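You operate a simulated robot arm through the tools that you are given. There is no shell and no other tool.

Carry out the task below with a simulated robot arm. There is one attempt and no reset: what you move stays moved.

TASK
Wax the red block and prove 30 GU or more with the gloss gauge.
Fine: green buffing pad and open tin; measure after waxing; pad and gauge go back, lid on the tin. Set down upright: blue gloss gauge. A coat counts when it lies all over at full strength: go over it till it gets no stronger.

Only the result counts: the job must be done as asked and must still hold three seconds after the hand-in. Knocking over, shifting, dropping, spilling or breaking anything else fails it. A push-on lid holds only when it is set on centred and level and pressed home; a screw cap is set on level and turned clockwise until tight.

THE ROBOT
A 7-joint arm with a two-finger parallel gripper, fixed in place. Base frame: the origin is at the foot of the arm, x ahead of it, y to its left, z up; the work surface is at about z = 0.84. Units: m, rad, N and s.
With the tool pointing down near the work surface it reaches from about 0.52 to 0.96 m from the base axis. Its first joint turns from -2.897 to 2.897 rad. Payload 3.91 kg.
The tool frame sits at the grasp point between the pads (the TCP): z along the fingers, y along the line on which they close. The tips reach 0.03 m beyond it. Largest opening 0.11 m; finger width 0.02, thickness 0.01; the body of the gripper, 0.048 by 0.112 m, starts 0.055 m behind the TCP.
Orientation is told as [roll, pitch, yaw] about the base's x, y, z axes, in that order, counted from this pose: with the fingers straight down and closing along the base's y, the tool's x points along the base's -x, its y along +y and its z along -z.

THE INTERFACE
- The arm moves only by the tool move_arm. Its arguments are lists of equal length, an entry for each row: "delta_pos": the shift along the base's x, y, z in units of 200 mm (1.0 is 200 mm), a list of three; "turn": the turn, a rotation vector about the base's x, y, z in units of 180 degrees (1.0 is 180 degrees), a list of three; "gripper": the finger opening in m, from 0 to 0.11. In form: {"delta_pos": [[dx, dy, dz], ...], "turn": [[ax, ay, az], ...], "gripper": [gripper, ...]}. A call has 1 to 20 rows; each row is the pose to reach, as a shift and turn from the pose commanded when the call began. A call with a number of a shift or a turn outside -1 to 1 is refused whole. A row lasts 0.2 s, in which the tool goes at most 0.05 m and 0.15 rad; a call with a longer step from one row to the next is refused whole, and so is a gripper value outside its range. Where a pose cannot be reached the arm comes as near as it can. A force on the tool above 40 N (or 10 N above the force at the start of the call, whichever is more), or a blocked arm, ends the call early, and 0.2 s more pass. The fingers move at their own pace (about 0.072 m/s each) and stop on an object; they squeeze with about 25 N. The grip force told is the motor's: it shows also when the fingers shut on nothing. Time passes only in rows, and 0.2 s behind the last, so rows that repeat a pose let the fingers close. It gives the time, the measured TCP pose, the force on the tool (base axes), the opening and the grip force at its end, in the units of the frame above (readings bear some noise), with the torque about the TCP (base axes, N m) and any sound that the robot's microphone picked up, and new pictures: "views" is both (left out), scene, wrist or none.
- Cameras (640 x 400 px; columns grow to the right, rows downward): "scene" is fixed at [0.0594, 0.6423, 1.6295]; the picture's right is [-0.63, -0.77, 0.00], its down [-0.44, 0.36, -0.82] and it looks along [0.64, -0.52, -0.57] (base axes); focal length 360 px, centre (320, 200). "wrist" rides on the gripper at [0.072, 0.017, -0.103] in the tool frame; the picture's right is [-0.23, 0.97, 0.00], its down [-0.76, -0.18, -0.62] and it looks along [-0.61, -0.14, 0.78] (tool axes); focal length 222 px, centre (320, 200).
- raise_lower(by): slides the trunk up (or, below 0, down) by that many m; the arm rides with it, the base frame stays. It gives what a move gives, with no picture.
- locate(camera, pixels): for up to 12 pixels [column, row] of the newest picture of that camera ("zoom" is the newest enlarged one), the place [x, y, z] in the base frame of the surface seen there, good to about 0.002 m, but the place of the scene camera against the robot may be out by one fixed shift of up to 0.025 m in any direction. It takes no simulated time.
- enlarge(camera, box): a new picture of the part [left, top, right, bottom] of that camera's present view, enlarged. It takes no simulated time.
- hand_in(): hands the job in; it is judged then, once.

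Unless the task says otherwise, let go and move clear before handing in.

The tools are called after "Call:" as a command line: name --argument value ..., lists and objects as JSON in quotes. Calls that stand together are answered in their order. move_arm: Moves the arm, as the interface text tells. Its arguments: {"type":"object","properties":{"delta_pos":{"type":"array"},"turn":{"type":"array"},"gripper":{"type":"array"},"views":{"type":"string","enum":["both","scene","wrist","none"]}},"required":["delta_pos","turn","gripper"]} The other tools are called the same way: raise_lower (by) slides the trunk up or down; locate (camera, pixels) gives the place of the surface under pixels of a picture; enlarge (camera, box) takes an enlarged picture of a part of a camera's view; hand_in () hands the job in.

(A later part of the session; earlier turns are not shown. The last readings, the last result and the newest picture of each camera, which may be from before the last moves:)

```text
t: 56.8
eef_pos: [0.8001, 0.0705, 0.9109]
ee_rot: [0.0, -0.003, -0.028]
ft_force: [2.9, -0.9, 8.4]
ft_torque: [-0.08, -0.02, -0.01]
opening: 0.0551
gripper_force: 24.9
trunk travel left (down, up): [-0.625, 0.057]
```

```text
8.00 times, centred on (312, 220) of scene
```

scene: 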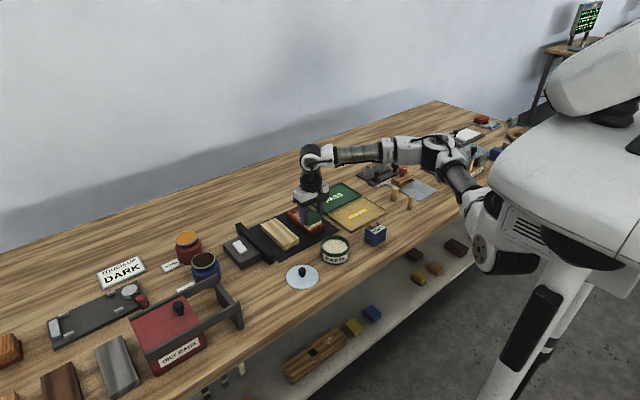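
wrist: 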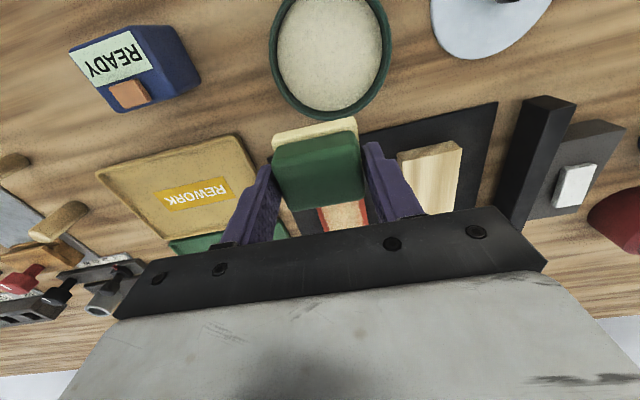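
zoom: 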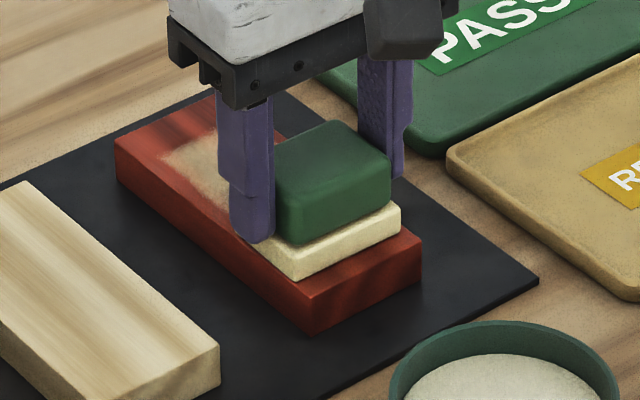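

Continuing with strokes along the right side and the centre.

Call:
move_arm --delta_pos '[[-0.05, -0.02, 0], [-0.08, -0.04, 0], [-0.03, -0.04, 0], [0.03, -0.04, 0], [0.09, -0.04, 0], [0.15, -0.04, 0], [0.21, -0.04, 0], [0.27, -0.04, 0], [0.33, -0.04, 0], [0.39, -0.04, 0], [0.45, -0.04, 0], [0.47, 0.0, 0], [0.47, 0.04, 0], [0.41, 0.04, 0], [0.35, 0.04, 0], [0.29, 0.04, 0], [0.23, 0.04, 0], [0.17, 0.04, 0], [0.11, 0.04, 0], [0.05, 0.04, 0]]' --turn '[[0, 0, 0], [0, 0, 0], [0, 0, 0], [0, 0, 0], [0, 0, 0], [0, 0, 0], [0, 0, 0], [0, 0, 0], [0, 0, 0], [0, 0, 0], [0, 0, 0], [0, 0, 0], [0, 0, 0], [0, 0, 0], [0, 0, 0], [0, 0, 0], [0, 0, 0], [0, 0, 0], [0, 0, 0], [0, 0, 0]]' --gripper '[0, 0, 0, 0, 0, 0, 0, 0, 0, 0, 0, 0, 0, 0, 0, 0, 0, 0, 0, 0]' --views "none"

Call:
move_arm --delta_pos '[[-0.06, 0, 0], [-0.12, 0, 0], [-0.12, -0.04, 0], [-0.06, -0.04, 0], [0, -0.04, 0], [0.06, -0.04, 0], [0.12, -0.04, 0], [0.18, -0.04, 0], [0.24, -0.04, 0], [0.3, -0.04, 0], [0.36, -0.04, 0], [0.42, -0.04, 0], [0.42, -0.08, 0], [0.36, -0.08, 0], [0.3, -0.08, 0], [0.24, -0.08, 0], [0.18, -0.08, 0], [0.12, -0.08, 0], [0.06, -0.08, 0], [0, -0.08, 0]]' --turn '[[0, 0, 0], [0, 0, 0], [0, 0, 0], [0, 0, 0], [0, 0, 0], [0, 0, 0], [0, 0, 0], [0, 0, 0], [0, 0, 0], [0, 0, 0], [0, 0, 0], [0, 0, 0], [0, 0, 0], [0, 0, 0], [0, 0, 0], [0, 0, 0], [0, 0, 0], [0, 0, 0], [0, 0, 0], [0, 0, 0]]' --gripper '[0, 0, 0, 0, 0, 0, 0, 0, 0, 0, 0, 0, 0, 0, 0, 0, 0, 0, 0, 0]' --views "none"

Call:
move_arm --delta_pos '[[-0.05, 0.01, 0], [-0.1, 0.04, 0.01], [-0.13, 0.04, 0.05], [-0.17, 0.04, 0.1], [-0.22, 0.04, 0.16], [-0.28, 0.04, 0.22], [-0.34, 0.04, 0.28], [-0.4, 0.04, 0.3], [-0.46, 0.04, 0.3], [-0.52, 0.04, 0.3], [-0.52, 0.04, 0.3]]' --turn '[[0, 0, 0], [0, 0, 0], [0, 0, 0], [0, 0, 0], [0, 0, 0], [0, 0, 0], [0, 0, 0], [0, 0, 0], [0, 0, 0], [0, 0, 0], [0, 0, 0]]' --gripper '[0, 0, 0, 0, 0, 0, 0, 0, 0, 0, 0]'

Call:
enlarge --camera "scene" --box '[280, 195, 344, 245]'

Call:
enlarge --camera "wrist" --box '[260, 130, 400, 240]'

```text
t: 61.0
eef_pos: [0.8107, 0.079, 0.911]
ee_rot: [0.0, 0.001, -0.027]
ft_force: [0.4, 0.2, 5.2]
ft_torque: [-0.07, -0.03, -0.05]
opening: 0.0551
gripper_force: 24.8
trunk travel left (down, up): [-0.625, 0.057]
```

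```text
t: 65.2
eef_pos: [0.8113, 0.0621, 0.9094]
ee_rot: [-0.001, 0.001, -0.027]
ft_force: [-0.3, -0.5, -0.9]
ft_torque: [0.04, 0.01, 0.0]
opening: 0.0551
gripper_force: 25.3
trunk travel left (down, up): [-0.625, 0.057]
```

```text
t: 67.6
eef_pos: [0.7079, 0.0722, 0.9708]
ee_rot: [0.0, -0.001, -0.027]
ft_force: [-0.2, -0.1, 0.5]
ft_torque: [0.0, 0.01, -0.01]
opening: 0.0551
gripper_force: 24.5
trunk travel left (down, up): [-0.625, 0.057]
```

scene: 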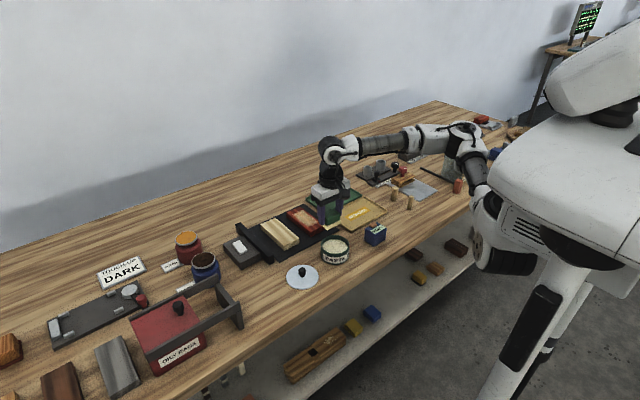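
wrist: 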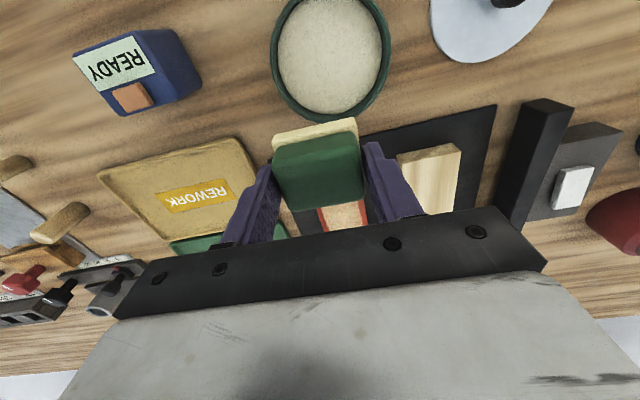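

```text
8.00 times, centred on (312, 220) of scene
```

zoom: 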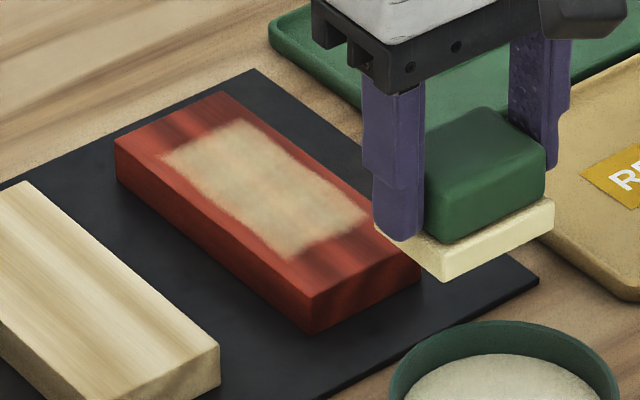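

```text
3.64 times, centred on (330, 185) of wrist
```

zoom: 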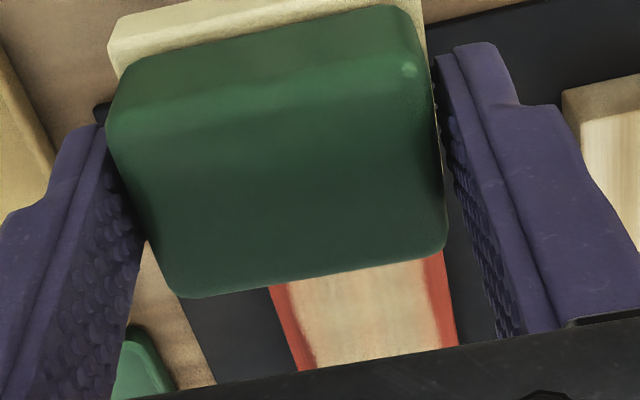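

The coat zone is unchanged and looks uniform. Contact faded on the last stroke (-0.9 N), so the pad has crept up slightly in the grip. I'll zoom in on the coat for a colour reference, then make another full set of passes at proper pressure.

Call:
enlarge --camera "scene" --box '[292, 200, 330, 236]'

Call:
move_arm --delta_pos '[[0.07, 0, 0], [0.14, 0, 0], [0.21, 0, 0], [0.28, 0, 0], [0.35, 0, -0.03], [0.4, 0, -0.1], [0.4, 0, -0.17], [0.4, 0, -0.24], [0.4, 0, -0.28], [0.4, 0, -0.295], [0.4, 0, -0.3], [0.4, 0, -0.305], [0.4, 0, -0.305]]' --turn '[[0, 0, 0], [0, 0, 0], [0, 0, 0], [0, 0, 0], [0, 0, 0], [0, 0, 0], [0, 0, 0], [0, 0, 0], [0, 0, 0], [0, 0, 0], [0, 0, 0], [0, 0, 0], [0, 0, 0]]' --gripper '[0, 0, 0, 0, 0, 0, 0, 0, 0, 0, 0, 0, 0]' --views "none"

```text
11.11 times, centred on (311, 218) of scene
```

zoom: 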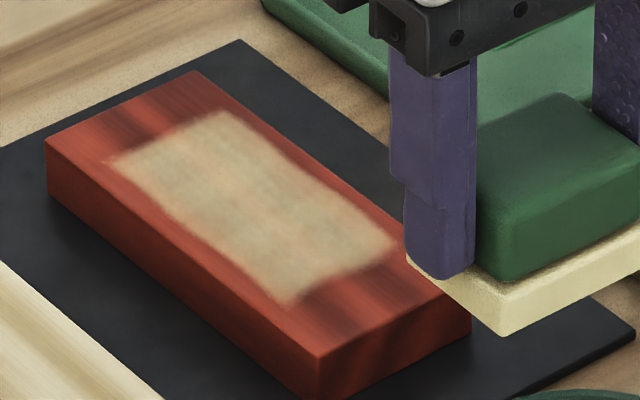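

```text
t: 70.4
eef_pos: [0.788, 0.0721, 0.9101]
ee_rot: [0.003, -0.003, -0.025]
ft_force: [3.3, 2.5, 11.9]
ft_torque: [0.1, -0.04, -0.01]
opening: 0.055
gripper_force: 25.0
trunk travel left (down, up): [-0.625, 0.057]
```

Contact again at about 12 N. Making a full set of passes.

Call:
move_arm --delta_pos '[[0, 0.04, 0], [0.06, 0.04, 0], [0.12, 0.04, 0], [0.18, 0.04, 0], [0.24, 0.04, 0], [0.3, 0.04, 0], [0.36, 0.04, 0], [0.42, 0.04, 0], [0.48, 0.04, 0], [0.53, 0.04, 0], [0.53, 0, 0], [0.48, 0, 0], [0.42, 0, 0], [0.36, 0, 0], [0.3, 0, 0], [0.24, 0, 0], [0.18, 0, 0], [0.12, 0, 0], [0.06, 0, 0], [0, 0, 0]]' --turn '[[0, 0, 0], [0, 0, 0], [0, 0, 0], [0, 0, 0], [0, 0, 0], [0, 0, 0], [0, 0, 0], [0, 0, 0], [0, 0, 0], [0, 0, 0], [0, 0, 0], [0, 0, 0], [0, 0, 0], [0, 0, 0], [0, 0, 0], [0, 0, 0], [0, 0, 0], [0, 0, 0], [0, 0, 0], [0, 0, 0]]' --gripper '[0, 0, 0, 0, 0, 0, 0, 0, 0, 0, 0, 0, 0, 0, 0, 0, 0, 0, 0, 0]' --views "none"

Call:
move_arm --delta_pos '[[0, -0.04, 0], [0.06, -0.04, 0], [0.12, -0.04, 0], [0.18, -0.04, 0], [0.24, -0.04, 0], [0.3, -0.04, 0], [0.36, -0.04, 0], [0.42, -0.04, 0], [0.48, -0.04, 0], [0.53, -0.04, 0], [0.53, 0, 0], [0.48, 0, 0], [0.42, 0, 0], [0.36, 0, 0], [0.3, 0, 0], [0.24, 0, 0], [0.18, 0, 0], [0.12, 0, 0], [0.06, 0, 0], [0, 0, 0]]' --turn '[[0, 0, 0], [0, 0, 0], [0, 0, 0], [0, 0, 0], [0, 0, 0], [0, 0, 0], [0, 0, 0], [0, 0, 0], [0, 0, 0], [0, 0, 0], [0, 0, 0], [0, 0, 0], [0, 0, 0], [0, 0, 0], [0, 0, 0], [0, 0, 0], [0, 0, 0], [0, 0, 0], [0, 0, 0], [0, 0, 0]]' --gripper '[0, 0, 0, 0, 0, 0, 0, 0, 0, 0, 0, 0, 0, 0, 0, 0, 0, 0, 0, 0]' --views "none"

Call:
move_arm --delta_pos '[[0, 0, 0.01], [-0.03, 0, 0.05], [-0.07, 0, 0.1], [-0.12, 0, 0.16], [-0.18, 0, 0.22], [-0.24, 0, 0.28], [-0.3, 0, 0.305], [-0.36, 0, 0.305], [-0.4, 0, 0.305], [-0.4, 0, 0.305]]' --turn '[[0, 0, 0], [0, 0, 0], [0, 0, 0], [0, 0, 0], [0, 0, 0], [0, 0, 0], [0, 0, 0], [0, 0, 0], [0, 0, 0], [0, 0, 0]]' --gripper '[0, 0, 0, 0, 0, 0, 0, 0, 0, 0]'

Call:
enlarge --camera "scene" --box '[292, 200, 330, 236]'

```text
t: 74.6
eef_pos: [0.7856, 0.0715, 0.9104]
ee_rot: [0.0, -0.002, -0.028]
ft_force: [4.1, 0.3, 16.6]
ft_torque: [-0.03, -0.23, 0.01]
opening: 0.0551
gripper_force: 25.3
trunk travel left (down, up): [-0.625, 0.057]
```

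```text
t: 78.8
eef_pos: [0.7873, 0.0705, 0.9104]
ee_rot: [0.001, 0.0, -0.027]
ft_force: [2.0, 0.5, 10.0]
ft_torque: [-0.01, -0.1, -0.01]
opening: 0.0552
gripper_force: 25.1
trunk travel left (down, up): [-0.625, 0.057]
```

```text
t: 81.0
eef_pos: [0.7081, 0.0688, 0.9702]
ee_rot: [-0.001, 0.001, -0.027]
ft_force: [0.1, 0.4, -0.9]
ft_torque: [-0.03, 0.05, 0.0]
opening: 0.0552
gripper_force: 24.6
trunk travel left (down, up): [-0.625, 0.057]
```

scene: 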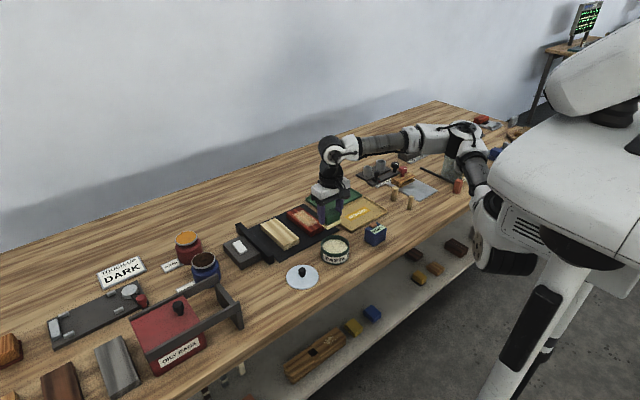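
wrist: 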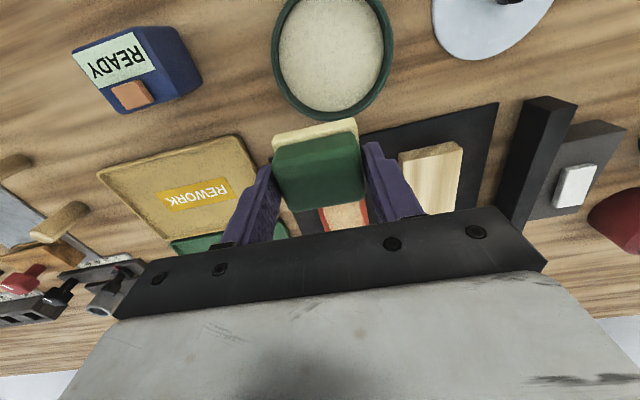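

```text
11.11 times, centred on (311, 218) of scene
```

zoom: 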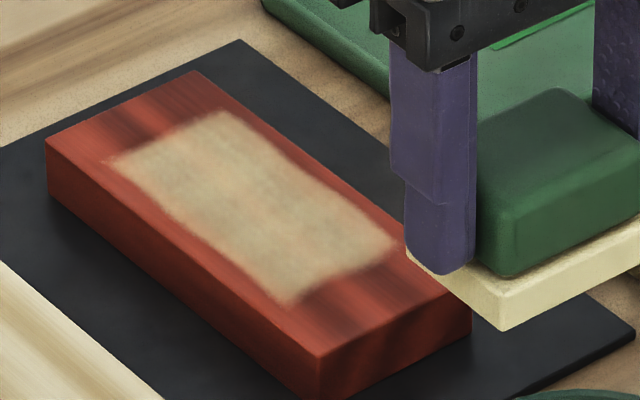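

The coat shows no change after another full set of passes, so it has stopped getting stronger. Next I'll return the pad to its spot on the REWORK tray (0.758, -0.105, yaw -0.07) so I can use the gauge.

Call:
move_arm --delta_pos '[[0.005, -0.02, 0], [0.017, -0.06, 0], [0.034, -0.12, 0], [0.051, -0.18, 0], [0.068, -0.24, 0], [0.085, -0.3, 0], [0.102, -0.36, 0], [0.119, -0.42, 0], [0.136, -0.48, 0], [0.153, -0.54, 0], [0.17, -0.6, 0], [0.187, -0.66, 0], [0.204, -0.72, 0], [0.221, -0.78, 0], [0.238, -0.84, -0.03], [0.25, -0.87, -0.06], [0.25, -0.881, -0.074], [0.25, -0.881, -0.074]]' --turn '[[0, 0, 0], [0, 0, -0.001], [0, 0, -0.002], [0, 0, -0.003], [0, 0, -0.004], [0, 0, -0.005], [0, 0, -0.006], [0, 0, -0.007], [0, 0, -0.008], [0, 0, -0.009], [0, 0, -0.01], [0, 0, -0.011], [0, 0, -0.012], [0, 0, -0.013], [0, 0, -0.014], [0, 0, -0.014], [0, 0, -0.014], [0, 0, -0.014]]' --gripper '[0, 0, 0, 0, 0, 0, 0, 0, 0, 0, 0, 0, 0, 0, 0, 0, 0, 0]'

Call:
enlarge --camera "wrist" --box '[220, 70, 440, 240]'

Call:
enlarge --camera "scene" --box '[280, 175, 400, 250]'

```text
t: 84.8
eef_pos: [0.7579, -0.1046, 0.9553]
ee_rot: [0.0, 0.0, -0.07]
ft_force: [0.4, 0.2, -1.2]
ft_torque: [0.02, 0.02, 0.03]
opening: 0.0551
gripper_force: 24.9
trunk travel left (down, up): [-0.625, 0.057]
```

scene: 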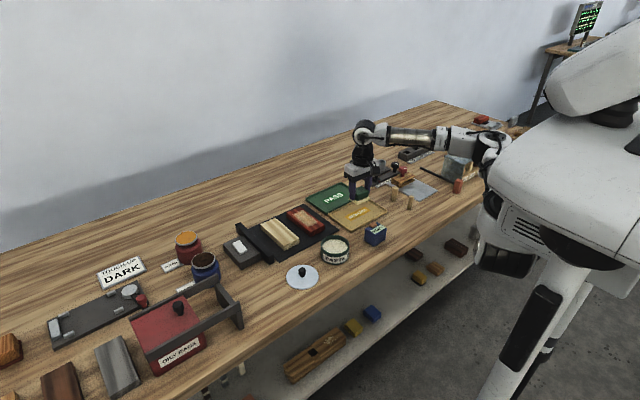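
wrist: 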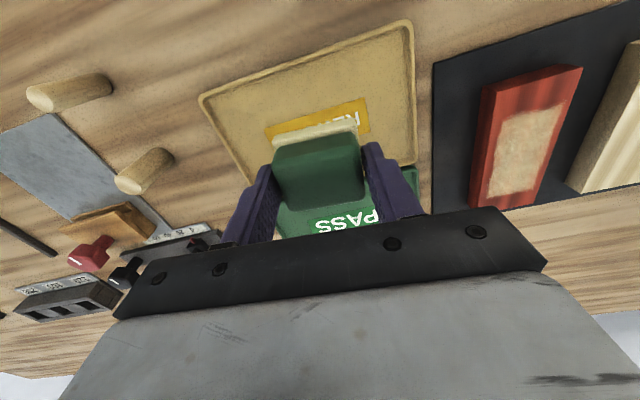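

```text
2.35 times, centred on (330, 155) of wrist
```

zoom: 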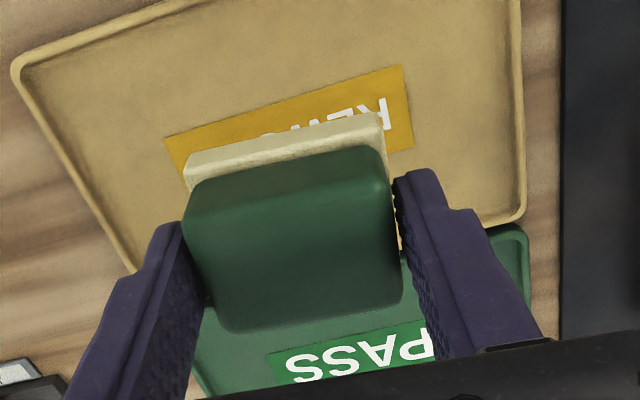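

```text
5.33 times, centred on (340, 212) of scene
```

zoom: 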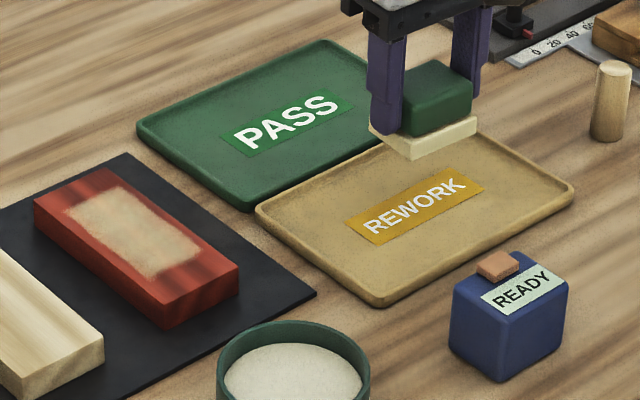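

The pad is above its original spot over the REWORK label. I'll lower it to just above the tray, then touch down gently.

Call:
move_arm --delta_pos '[[0, 0, -0.06], [0, 0, -0.12], [0, 0, -0.18], [0, 0, -0.24], [0, 0, -0.285], [0, 0, -0.305], [0, 0, -0.315], [0, 0, -0.315]]' --turn '[[0, 0, 0], [0, 0, 0], [0, 0, 0], [0, 0, 0], [0, 0, 0], [0, 0, 0], [0, 0, 0], [0, 0, 0]]' --gripper '[0, 0, 0, 0, 0, 0, 0, 0]' --views "none"

Call:
move_arm --delta_pos '[[0, 0, -0.005], [0, 0, -0.01], [0, 0, -0.01]]' --turn '[[0, 0, 0], [0, 0, 0], [0, 0, 0]]' --gripper '[0, 0, 0]' --views "none"

```text
t: 86.6
eef_pos: [0.7575, -0.1044, 0.8931]
ee_rot: [-0.001, 0.001, -0.071]
ft_force: [0.3, 0.6, -0.6]
ft_torque: [-0.01, 0.0, 0.0]
opening: 0.0551
gripper_force: 24.6
trunk travel left (down, up): [-0.625, 0.057]
```

```text
t: 87.4
eef_pos: [0.7578, -0.1054, 0.891]
ee_rot: [0.001, 0.001, -0.071]
ft_force: [0.5, -0.3, -0.5]
ft_torque: [0.01, -0.01, 0.01]
opening: 0.0548
gripper_force: 25.0
trunk travel left (down, up): [-0.625, 0.057]
```

Call:
move_arm --delta_pos '[[0, 0, -0.003], [0, 0, -0.003]]' --turn '[[0, 0, 0], [0, 0, 0]]' --gripper '[0, 0]' --views "none"

Call:
move_arm --delta_pos '[[0, 0, -0.003], [0, 0, -0.003]]' --turn '[[0, 0, 0], [0, 0, 0]]' --gripper '[0, 0]' --views "wrist"

```text
t: 88.0
eef_pos: [0.7592, -0.1049, 0.8891]
ee_rot: [-0.001, -0.001, -0.071]
ft_force: [0.1, -0.1, 0.5]
ft_torque: [0.02, 0.0, 0.01]
opening: 0.0553
gripper_force: 24.9
trunk travel left (down, up): [-0.625, 0.057]
```

```text
t: 88.6
eef_pos: [0.7586, -0.1057, 0.8911]
ee_rot: [0.0, -0.001, -0.07]
ft_force: [0.8, 0.0, 1.2]
ft_torque: [-0.06, -0.04, 0.01]
opening: 0.055
gripper_force: 25.4
trunk travel left (down, up): [-0.625, 0.057]
```

wrist: 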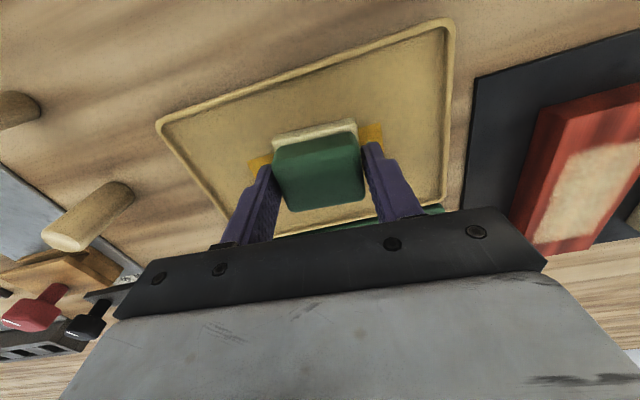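

Contact with the tray is light (about 2 N net). I'll release and lift straight up.

Call:
move_arm --delta_pos '[[0, 0, 0], [0, 0, 0], [0, 0, 0], [0, 0, 0], [0, 0, 0.05], [0, 0, 0.15], [0, 0, 0.3], [0, 0, 0.5], [0, 0, 0.5]]' --turn '[[0, 0, 0], [0, 0, 0], [0, 0, 0], [0, 0, 0], [0, 0, 0], [0, 0, 0], [0, 0, 0], [0, 0, 0], [0, 0, 0]]' --gripper '[0.06, 0.07, 0.085, 0.085, 0.085, 0.085, 0.085, 0.085, 0.085]'

Call:
enlarge --camera "wrist" --box '[240, 60, 400, 180]'

Call:
enlarge --camera "scene" --box '[280, 175, 400, 250]'

```text
t: 90.6
eef_pos: [0.7602, -0.1048, 0.991]
ee_rot: [-0.001, 0.001, -0.071]
ft_force: [0.4, -1.1, 0.1]
ft_torque: [-0.02, -0.02, -0.01]
opening: 0.085
gripper_force: 0.0
trunk travel left (down, up): [-0.625, 0.057]
```

scene: 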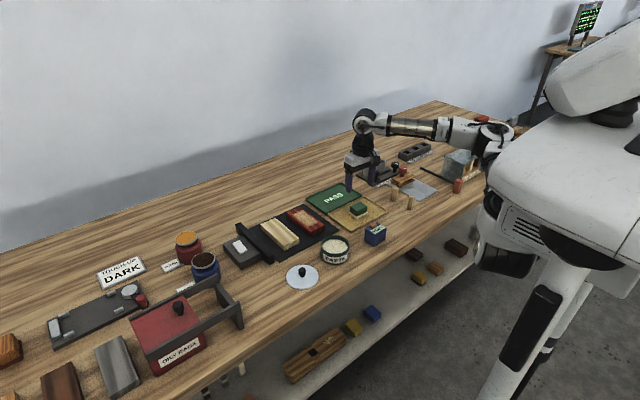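
wrist: 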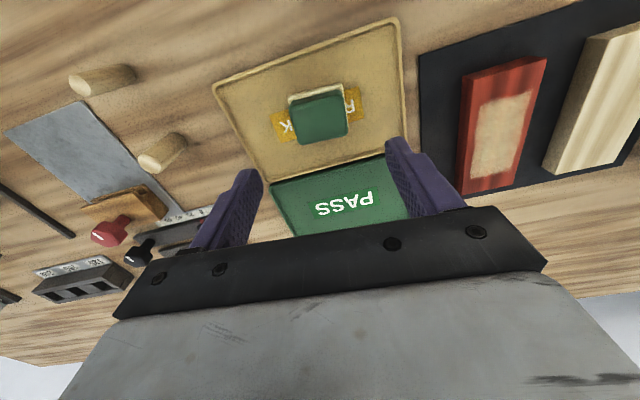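

```text
3.33 times, centred on (320, 120) of wrist
```

zoom: 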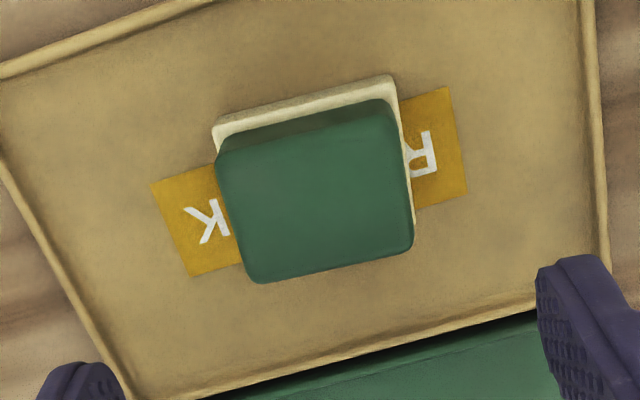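

```text
5.33 times, centred on (340, 212) of scene
```

zoom: 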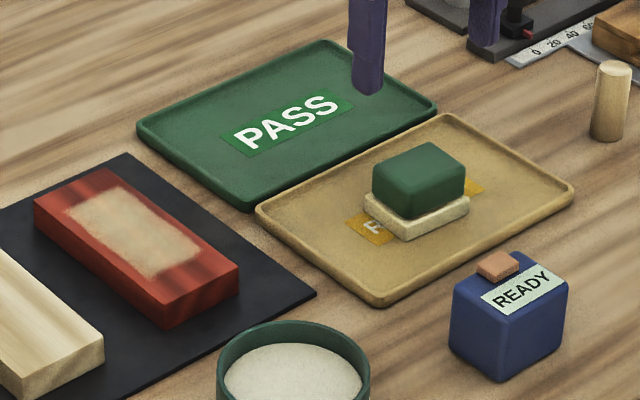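

The pad is back in place upright. Now I'll go above the gauge at (0.631, -0.053) with yaw 0.

Call:
move_arm --delta_pos '[[-0.16, 0.065, 0], [-0.32, 0.13, 0], [-0.48, 0.195, 0], [-0.635, 0.26, -0.05], [-0.635, 0.26, -0.05]]' --turn '[[0, 0, 0.006], [0, 0, 0.012], [0, 0, 0.018], [0, 0, 0.0223], [0, 0, 0.0223]]' --gripper '[0.1, 0.1, 0.1, 0.1, 0.1]'

Call:
enlarge --camera "wrist" --box '[240, 80, 400, 220]'

```text
t: 91.8
eef_pos: [0.6296, -0.0532, 0.9795]
ee_rot: [-0.001, -0.001, 0.001]
ft_force: [0.0, 0.7, -0.5]
ft_torque: [-0.01, -0.01, 0.01]
opening: 0.0999
gripper_force: 0.1
trunk travel left (down, up): [-0.625, 0.057]
```

scene: 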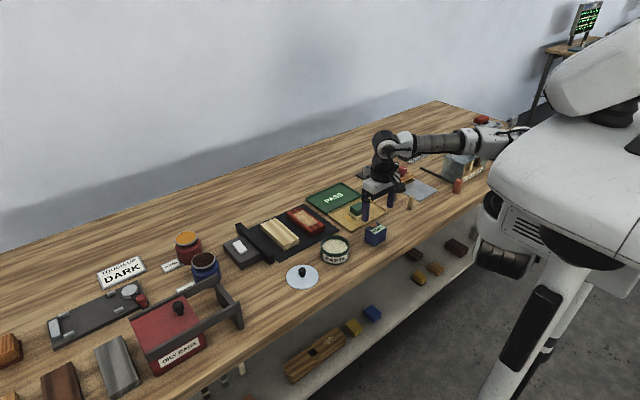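
wrist: 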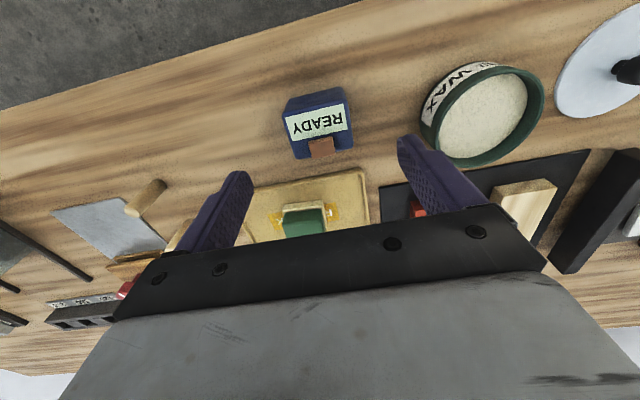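

```text
2.86 times, centred on (320, 150) of wrist
```

zoom: 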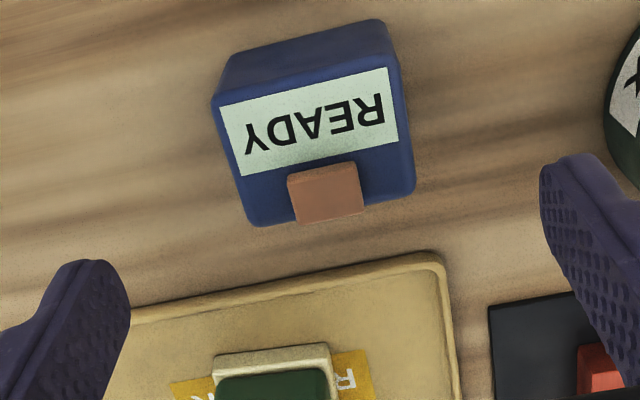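

Call:
locate --camera "zoom" --pixels '[[216, 103], [390, 62], [254, 222], [410, 188], [300, 130], [325, 195], [222, 70], [385, 25], [297, 215], [355, 205], [295, 178], [355, 170]]'

```text
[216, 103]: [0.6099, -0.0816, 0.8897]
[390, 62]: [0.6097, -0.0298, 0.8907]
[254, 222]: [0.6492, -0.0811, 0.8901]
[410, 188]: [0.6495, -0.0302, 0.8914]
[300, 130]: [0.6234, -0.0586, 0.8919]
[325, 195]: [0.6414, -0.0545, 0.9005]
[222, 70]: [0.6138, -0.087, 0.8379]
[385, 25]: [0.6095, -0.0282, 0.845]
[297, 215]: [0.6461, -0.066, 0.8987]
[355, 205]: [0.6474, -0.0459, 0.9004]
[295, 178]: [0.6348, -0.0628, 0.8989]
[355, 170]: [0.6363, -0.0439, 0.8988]
```

The gauge's centre is (0.6296, -0.0557) with yaw about 0, and the button is at (0.642, -0.0545). I'll descend around it and close on its sides.

Call:
move_arm --delta_pos '[[-0.005, -0.0135, -0.15], [-0.005, -0.0135, -0.3], [-0.005, -0.0135, -0.43], [-0.005, -0.0135, -0.5], [-0.005, -0.0135, -0.509], [-0.005, -0.0135, -0.509]]' --turn '[[0, 0, 0], [0, 0, 0], [0, 0, 0], [0, 0, 0], [0, 0, 0], [0, 0, 0]]' --gripper '[0.1, 0.1, 0.1, 0.1, 0.1, 0.1]'

Call:
enlarge --camera "wrist" --box '[220, 100, 420, 240]'

```text
t: 93.2
eef_pos: [0.6286, -0.0557, 0.877]
ee_rot: [0.0, -0.001, 0.0]
ft_force: [-0.8, -0.8, 1.0]
ft_torque: [0.0, 0.01, 0.03]
opening: 0.0998
gripper_force: 0.1
trunk travel left (down, up): [-0.625, 0.057]
```

scene: 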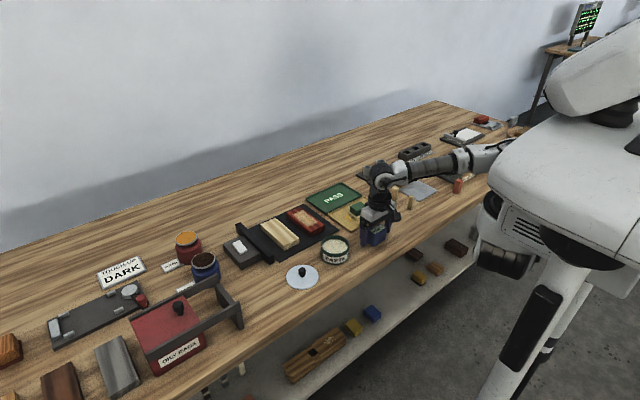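
wrist: 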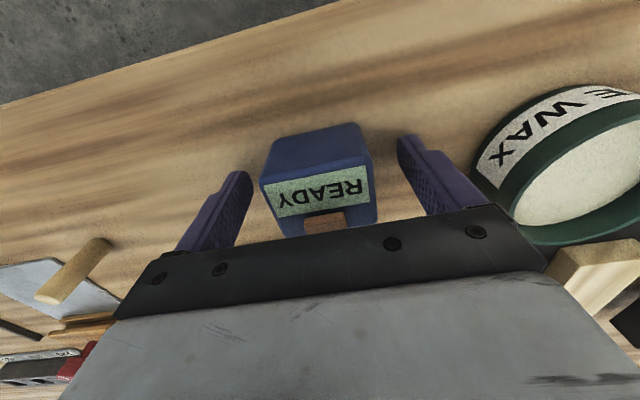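

```text
2.86 times, centred on (320, 170) of wrist
```

zoom: 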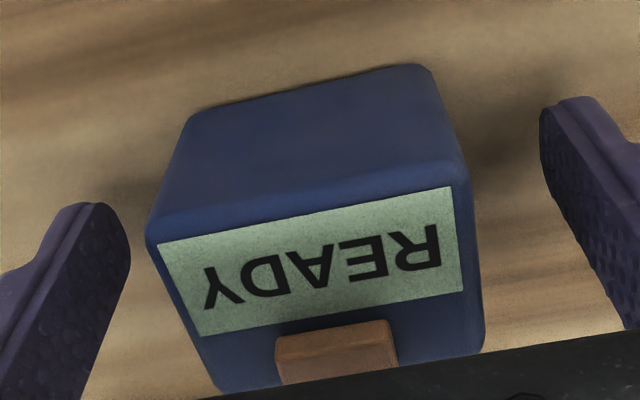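

Call:
move_arm --delta_pos '[[0, 0, 0], [0, 0, 0], [0, 0, 0], [0, 0, 0], [0, 0, 0], [0, 0, 0], [0, 0, 0]]' --turn '[[0, 0, 0], [0, 0, 0], [0, 0, 0], [0, 0, 0], [0, 0, 0], [0, 0, 0], [0, 0, 0]]' --gripper '[0.08, 0.065, 0.04, 0.0, 0.0, 0.0, 0.0]'

Call:
move_arm --delta_pos '[[0, 0, 0.005], [0, 0, 0.01], [0, 0, 0.02], [0, 0, 0.035], [0, 0, 0.05], [0, 0, 0.05]]' --turn '[[0, 0, 0], [0, 0, 0], [0, 0, 0], [0, 0, 0], [0, 0, 0], [0, 0, 0]]' --gripper '[0, 0, 0, 0, 0, 0]'

Call:
enlarge --camera "scene" --box '[340, 195, 410, 255]'

```text
t: 94.8
eef_pos: [0.6272, -0.0544, 0.8763]
ee_rot: [0.0, -0.001, 0.001]
ft_force: [1.6, 1.2, 0.6]
ft_torque: [0.09, 0.02, 0.0]
opening: 0.0579
gripper_force: 24.6
trunk travel left (down, up): [-0.625, 0.057]
```

scene: 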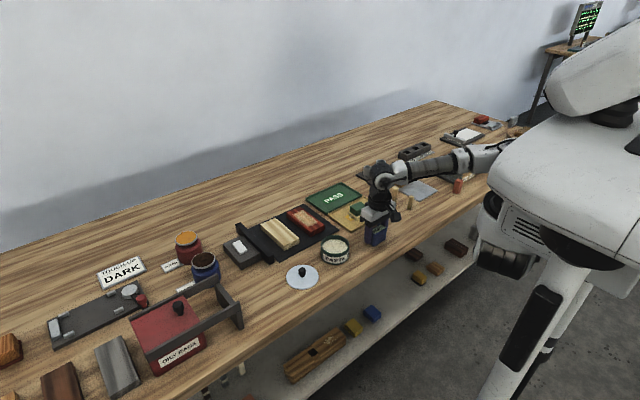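
wrist: 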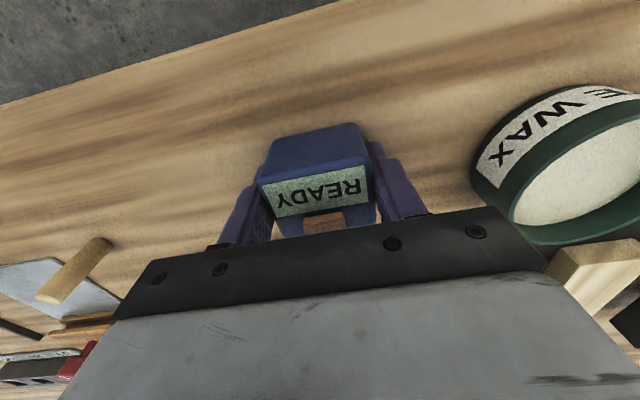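

```text
t: 96.2
eef_pos: [0.6305, -0.0567, 0.8895]
ee_rot: [-0.001, -0.001, -0.001]
ft_force: [0.7, 0.7, -3.1]
ft_torque: [-0.01, 0.0, 0.02]
opening: 0.0581
gripper_force: 25.0
trunk travel left (down, up): [-0.625, 0.057]
```

scene: 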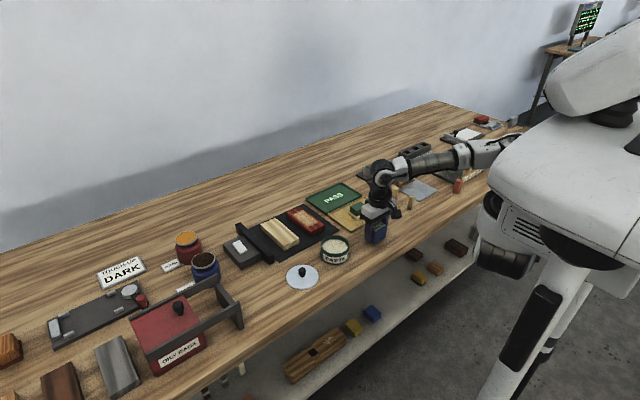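
wrist: 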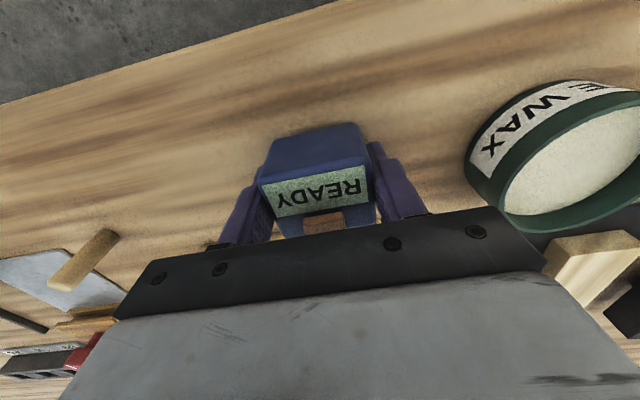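

```text
6.67 times, centred on (375, 225) of scene
```

zoom: 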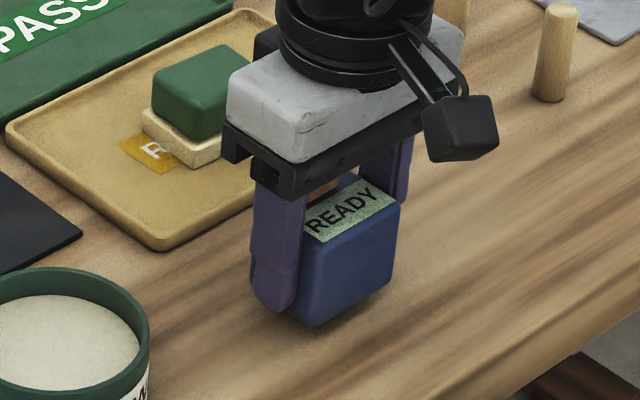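

The gauge is held and lifts cleanly (opening 0.058). I'll raise it to z 0.96 and carry it slowly over to the coated area at (0.841, 0.071).

Call:
move_arm --delta_pos '[[0, 0, 0.03], [0, 0, 0.08], [0, 0, 0.14], [0, 0, 0.2], [0, 0, 0.26], [0, 0, 0.32], [0, 0, 0.36], [0.03, 0.018, 0.37], [0.07, 0.042, 0.37], [0.12, 0.072, 0.37], [0.17, 0.102, 0.37], [0.22, 0.132, 0.37], [0.27, 0.162, 0.37], [0.32, 0.192, 0.37], [0.37, 0.222, 0.37], [0.42, 0.252, 0.37], [0.47, 0.282, 0.37], [0.52, 0.312, 0.37], [0.55, 0.33, 0.37], [0.55, 0.33, 0.37]]' --turn '[[0, 0, 0], [0, 0, 0], [0, 0, 0], [0, 0, 0], [0, 0, 0], [0, 0, 0], [0, 0, 0], [0, 0, 0], [0, 0, 0], [0, 0, 0], [0, 0, 0], [0, 0, 0], [0, 0, 0], [0, 0, 0], [0, 0, 0], [0, 0, 0], [0, 0, 0], [0, 0, 0], [0, 0, 0], [0, 0, 0]]' --gripper '[0, 0, 0, 0, 0, 0, 0, 0, 0, 0, 0, 0, 0, 0, 0, 0, 0, 0, 0, 0]' --views "none"

Call:
move_arm --delta_pos '[[0.03, 0.018, 0], [0.08, 0.048, 0], [0.13, 0.078, 0], [0.18, 0.108, 0], [0.23, 0.138, 0], [0.28, 0.168, 0], [0.33, 0.198, 0], [0.38, 0.228, 0], [0.43, 0.258, 0], [0.48, 0.288, 0], [0.505, 0.3045, 0], [0.505, 0.3045, 0]]' --turn '[[0, 0, 0], [0, 0, 0], [0, 0, 0], [0, 0, 0], [0, 0, 0], [0, 0, 0], [0, 0, 0], [0, 0, 0], [0, 0, 0], [0, 0, 0], [0, 0, 0], [0, 0, 0]]' --gripper '[0, 0, 0, 0, 0, 0, 0, 0, 0, 0, 0, 0]'

Call:
enlarge --camera "scene" --box '[265, 175, 355, 245]'

Call:
enlarge --camera "wrist" --box '[220, 60, 420, 240]'

```text
t: 100.4
eef_pos: [0.7393, 0.0103, 0.9607]
ee_rot: [0.0, 0.0, -0.001]
ft_force: [-0.3, 0.9, -3.1]
ft_torque: [-0.03, 0.01, -0.01]
opening: 0.0581
gripper_force: 25.4
trunk travel left (down, up): [-0.625, 0.057]
```

```text
t: 103.0
eef_pos: [0.8415, 0.0715, 0.9626]
ee_rot: [0.0, 0.001, 0.001]
ft_force: [-0.3, -0.7, -3.0]
ft_torque: [-0.02, 0.01, -0.02]
opening: 0.0579
gripper_force: 24.5
trunk travel left (down, up): [-0.625, 0.057]
```

scene: 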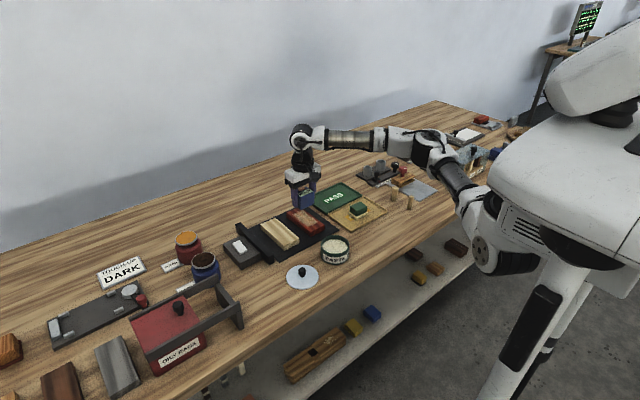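
wrist: 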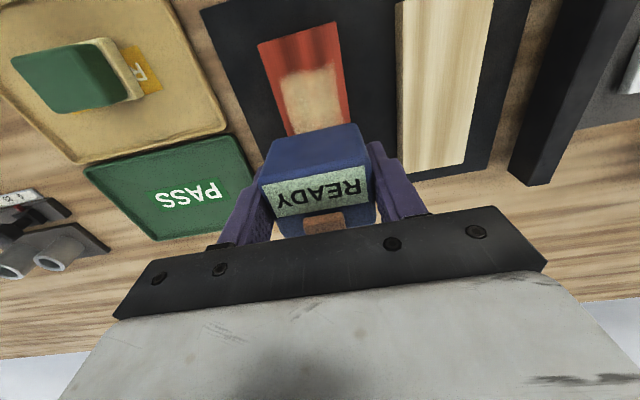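

```text
5.71 times, centred on (310, 210) of scene
```

zoom: 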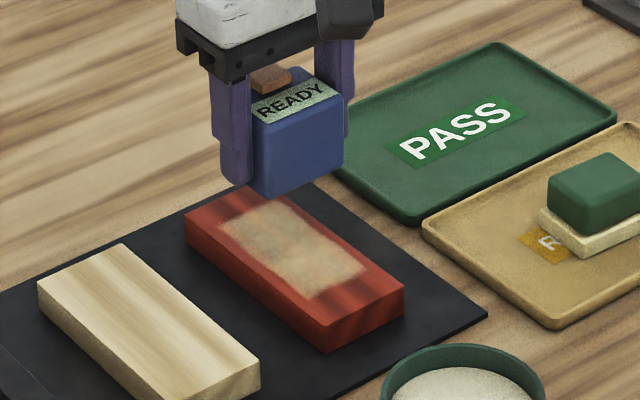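

```text
2.22 times, centred on (320, 150) of wrist
```

zoom: 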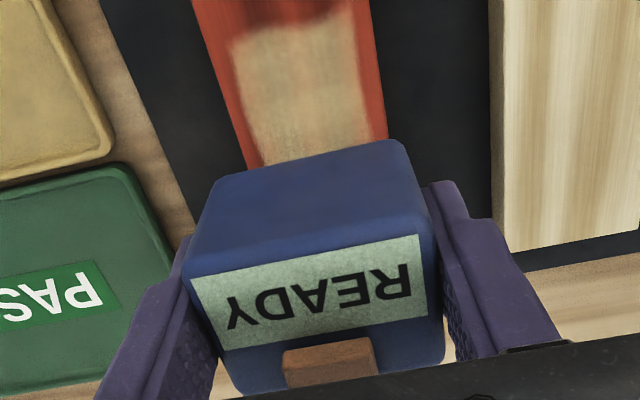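

The gauge hangs above the middle of the coat. I'll lower it to just above the surface, then make gentle contact.

Call:
move_arm --delta_pos '[[0, 0, -0.04], [0, 0, -0.1], [0, 0, -0.16], [0, 0, -0.22], [0, 0, -0.26], [0, 0, -0.275], [0, 0, -0.2825], [0, 0, -0.2825]]' --turn '[[0, 0, 0], [0, 0, 0], [0, 0, 0], [0, 0, 0], [0, 0, 0], [0, 0, 0], [0, 0, 0], [0, 0, 0]]' --gripper '[0, 0, 0, 0, 0, 0, 0, 0]' --views "none"

Call:
move_arm --delta_pos '[[0, 0, -0.005], [0, 0, -0.0075], [0, 0, -0.0075]]' --turn '[[0, 0, 0], [0, 0, 0], [0, 0, 0]]' --gripper '[0, 0, 0]' --views "none"

```text
t: 104.8
eef_pos: [0.8418, 0.0718, 0.9037]
ee_rot: [0.001, -0.001, 0.0]
ft_force: [0.8, -0.3, -2.6]
ft_torque: [0.02, -0.01, -0.01]
opening: 0.0578
gripper_force: 25.4
trunk travel left (down, up): [-0.625, 0.057]
```

```text
t: 105.6
eef_pos: [0.8403, 0.0718, 0.903]
ee_rot: [-0.001, -0.002, 0.0]
ft_force: [2.2, 1.3, 3.0]
ft_torque: [0.0, 0.02, 0.01]
opening: 0.0577
gripper_force: 24.9
trunk travel left (down, up): [-0.625, 0.057]
```

Contact: the force rose from -2.6 to +3 N. Checking the display now.

Call:
move_arm --delta_pos '[[0, 0, 0], [0, 0, 0], [0, 0, 0], [0, 0, 0], [0, 0, 0]]' --turn '[[0, 0, 0], [0, 0, 0], [0, 0, 0], [0, 0, 0], [0, 0, 0]]' --gripper '[0, 0, 0, 0, 0]'

Call:
enlarge --camera "wrist" --box '[220, 100, 420, 240]'

Call:
enlarge --camera "scene" --box '[265, 175, 355, 245]'

```text
t: 106.8
eef_pos: [0.8402, 0.0712, 0.904]
ee_rot: [-0.002, 0.0, -0.001]
ft_force: [2.0, 1.9, 5.3]
ft_torque: [0.04, -0.03, -0.01]
opening: 0.0578
gripper_force: 25.1
trunk travel left (down, up): [-0.625, 0.057]
```

scene: 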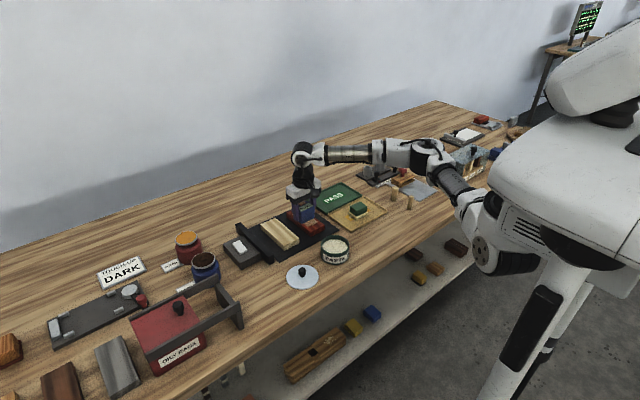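
wrist: 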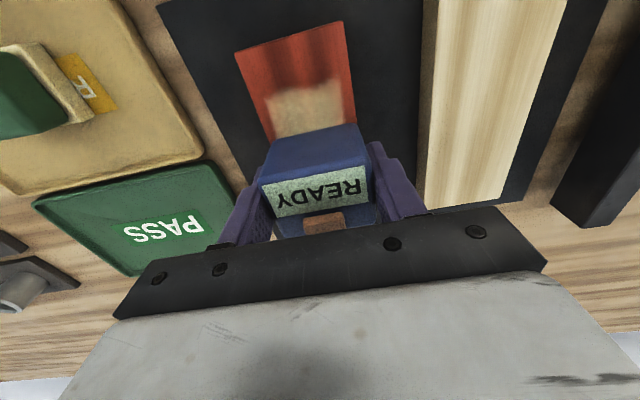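

```text
2.86 times, centred on (320, 170) of wrist
```

zoom: 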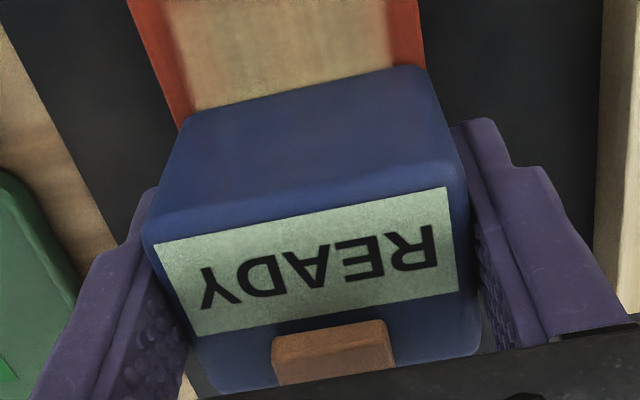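

```text
5.71 times, centred on (310, 210) of scene
```

zoom: 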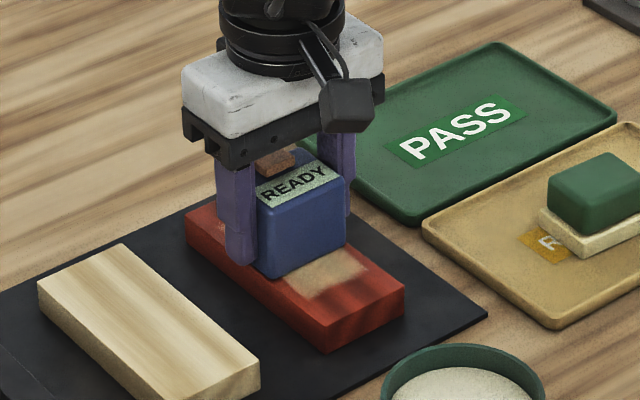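

The display still says READY, so the orange button must be pressed. I'll release the gauge on the block, rise, and close the fingers.

Call:
move_arm --delta_pos '[[0, 0, 0.002], [0, 0, 0.002], [0, 0, 0.002], [0, 0, 0.002], [0, 0, 0.002], [0, 0, 0.05], [0, 0, 0.15], [0, 0, 0.3], [0, 0, 0.45], [0, 0, 0.45]]' --turn '[[0, 0, 0], [0, 0, 0], [0, 0, 0], [0, 0, 0], [0, 0, 0], [0, 0, 0], [0, 0, 0], [0, 0, 0], [0, 0, 0], [0, 0, 0]]' --gripper '[0.05, 0.062, 0.075, 0.09, 0.09, 0.09, 0.09, 0.09, 0.09, 0.09]'

Call:
enlarge --camera "wrist" --box '[240, 60, 420, 200]'

Call:
enlarge --camera "scene" --box '[265, 175, 355, 245]'

```text
t: 109.0
eef_pos: [0.8419, 0.0716, 0.9926]
ee_rot: [0.0, 0.001, -0.001]
ft_force: [0.5, -0.5, -0.3]
ft_torque: [-0.03, -0.02, -0.01]
opening: 0.0899
gripper_force: 0.0
trunk travel left (down, up): [-0.625, 0.057]
```

scene: 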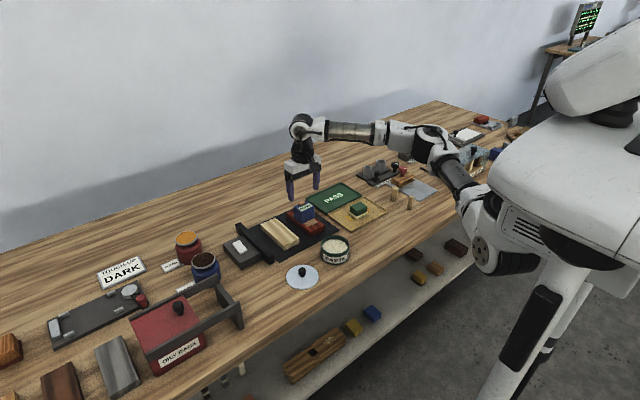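
wrist: 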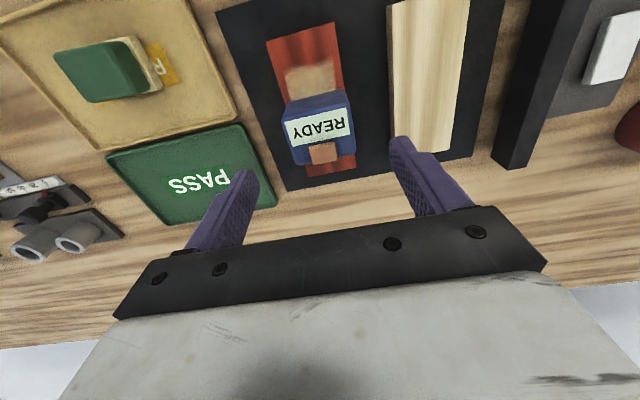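

```text
2.86 times, centred on (330, 130) of wrist
```

zoom: 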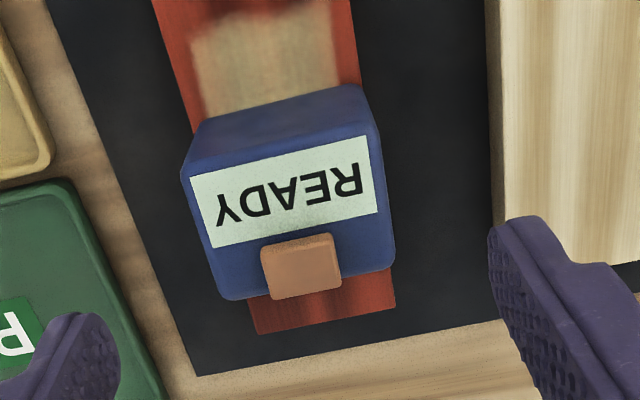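

```text
5.71 times, centred on (310, 210) of scene
```

zoom: 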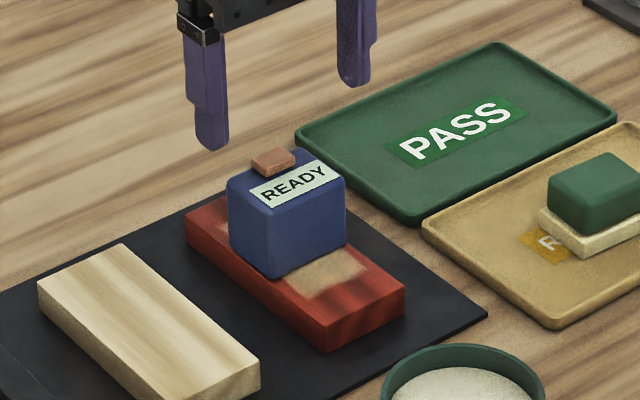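

Call:
locate --camera "zoom" --pixels '[[266, 250], [330, 240], [275, 295], [335, 275], [302, 268], [185, 175], [370, 135], [225, 292], [390, 258], [290, 195], [250, 300], [390, 295]]'

Call:
move_arm --delta_pos '[[0, 0, 0.02], [0, 0, 0.02], [0, 0, 0.02], [0, 0, 0.02], [0, 0, 0.02]]' --turn '[[0, 0, 0], [0, 0, 0], [0, 0, 0], [0, 0, 0], [0, 0, 0]]' --gripper '[0.06, 0.03, 0, 0, 0]' --views "wrist"

```text
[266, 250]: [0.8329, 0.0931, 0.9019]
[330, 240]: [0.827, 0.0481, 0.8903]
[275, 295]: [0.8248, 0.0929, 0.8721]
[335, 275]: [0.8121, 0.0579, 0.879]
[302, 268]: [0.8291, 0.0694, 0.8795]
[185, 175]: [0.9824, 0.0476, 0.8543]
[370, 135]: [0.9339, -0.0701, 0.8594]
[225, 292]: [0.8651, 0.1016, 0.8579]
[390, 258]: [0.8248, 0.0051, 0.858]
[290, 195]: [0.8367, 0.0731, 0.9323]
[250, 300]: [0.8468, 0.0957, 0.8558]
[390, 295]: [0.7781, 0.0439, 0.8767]
```

```text
t: 110.2
eef_pos: [0.8413, 0.0712, 0.9965]
ee_rot: [0.0, 0.0, 0.0]
ft_force: [-0.3, 1.4, 0.4]
ft_torque: [0.02, 0.02, 0.01]
opening: 0.0
gripper_force: 25.4
trunk travel left (down, up): [-0.625, 0.057]
```

wrist: 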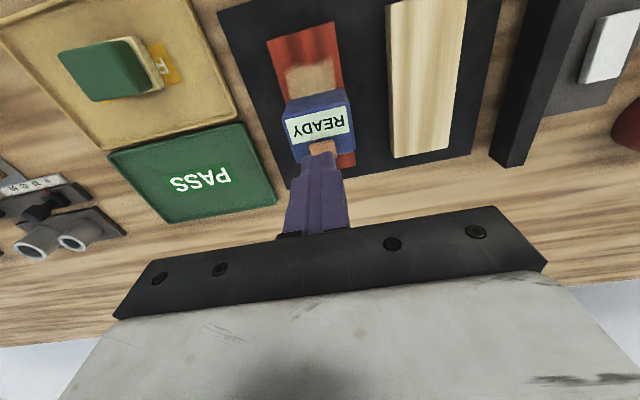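

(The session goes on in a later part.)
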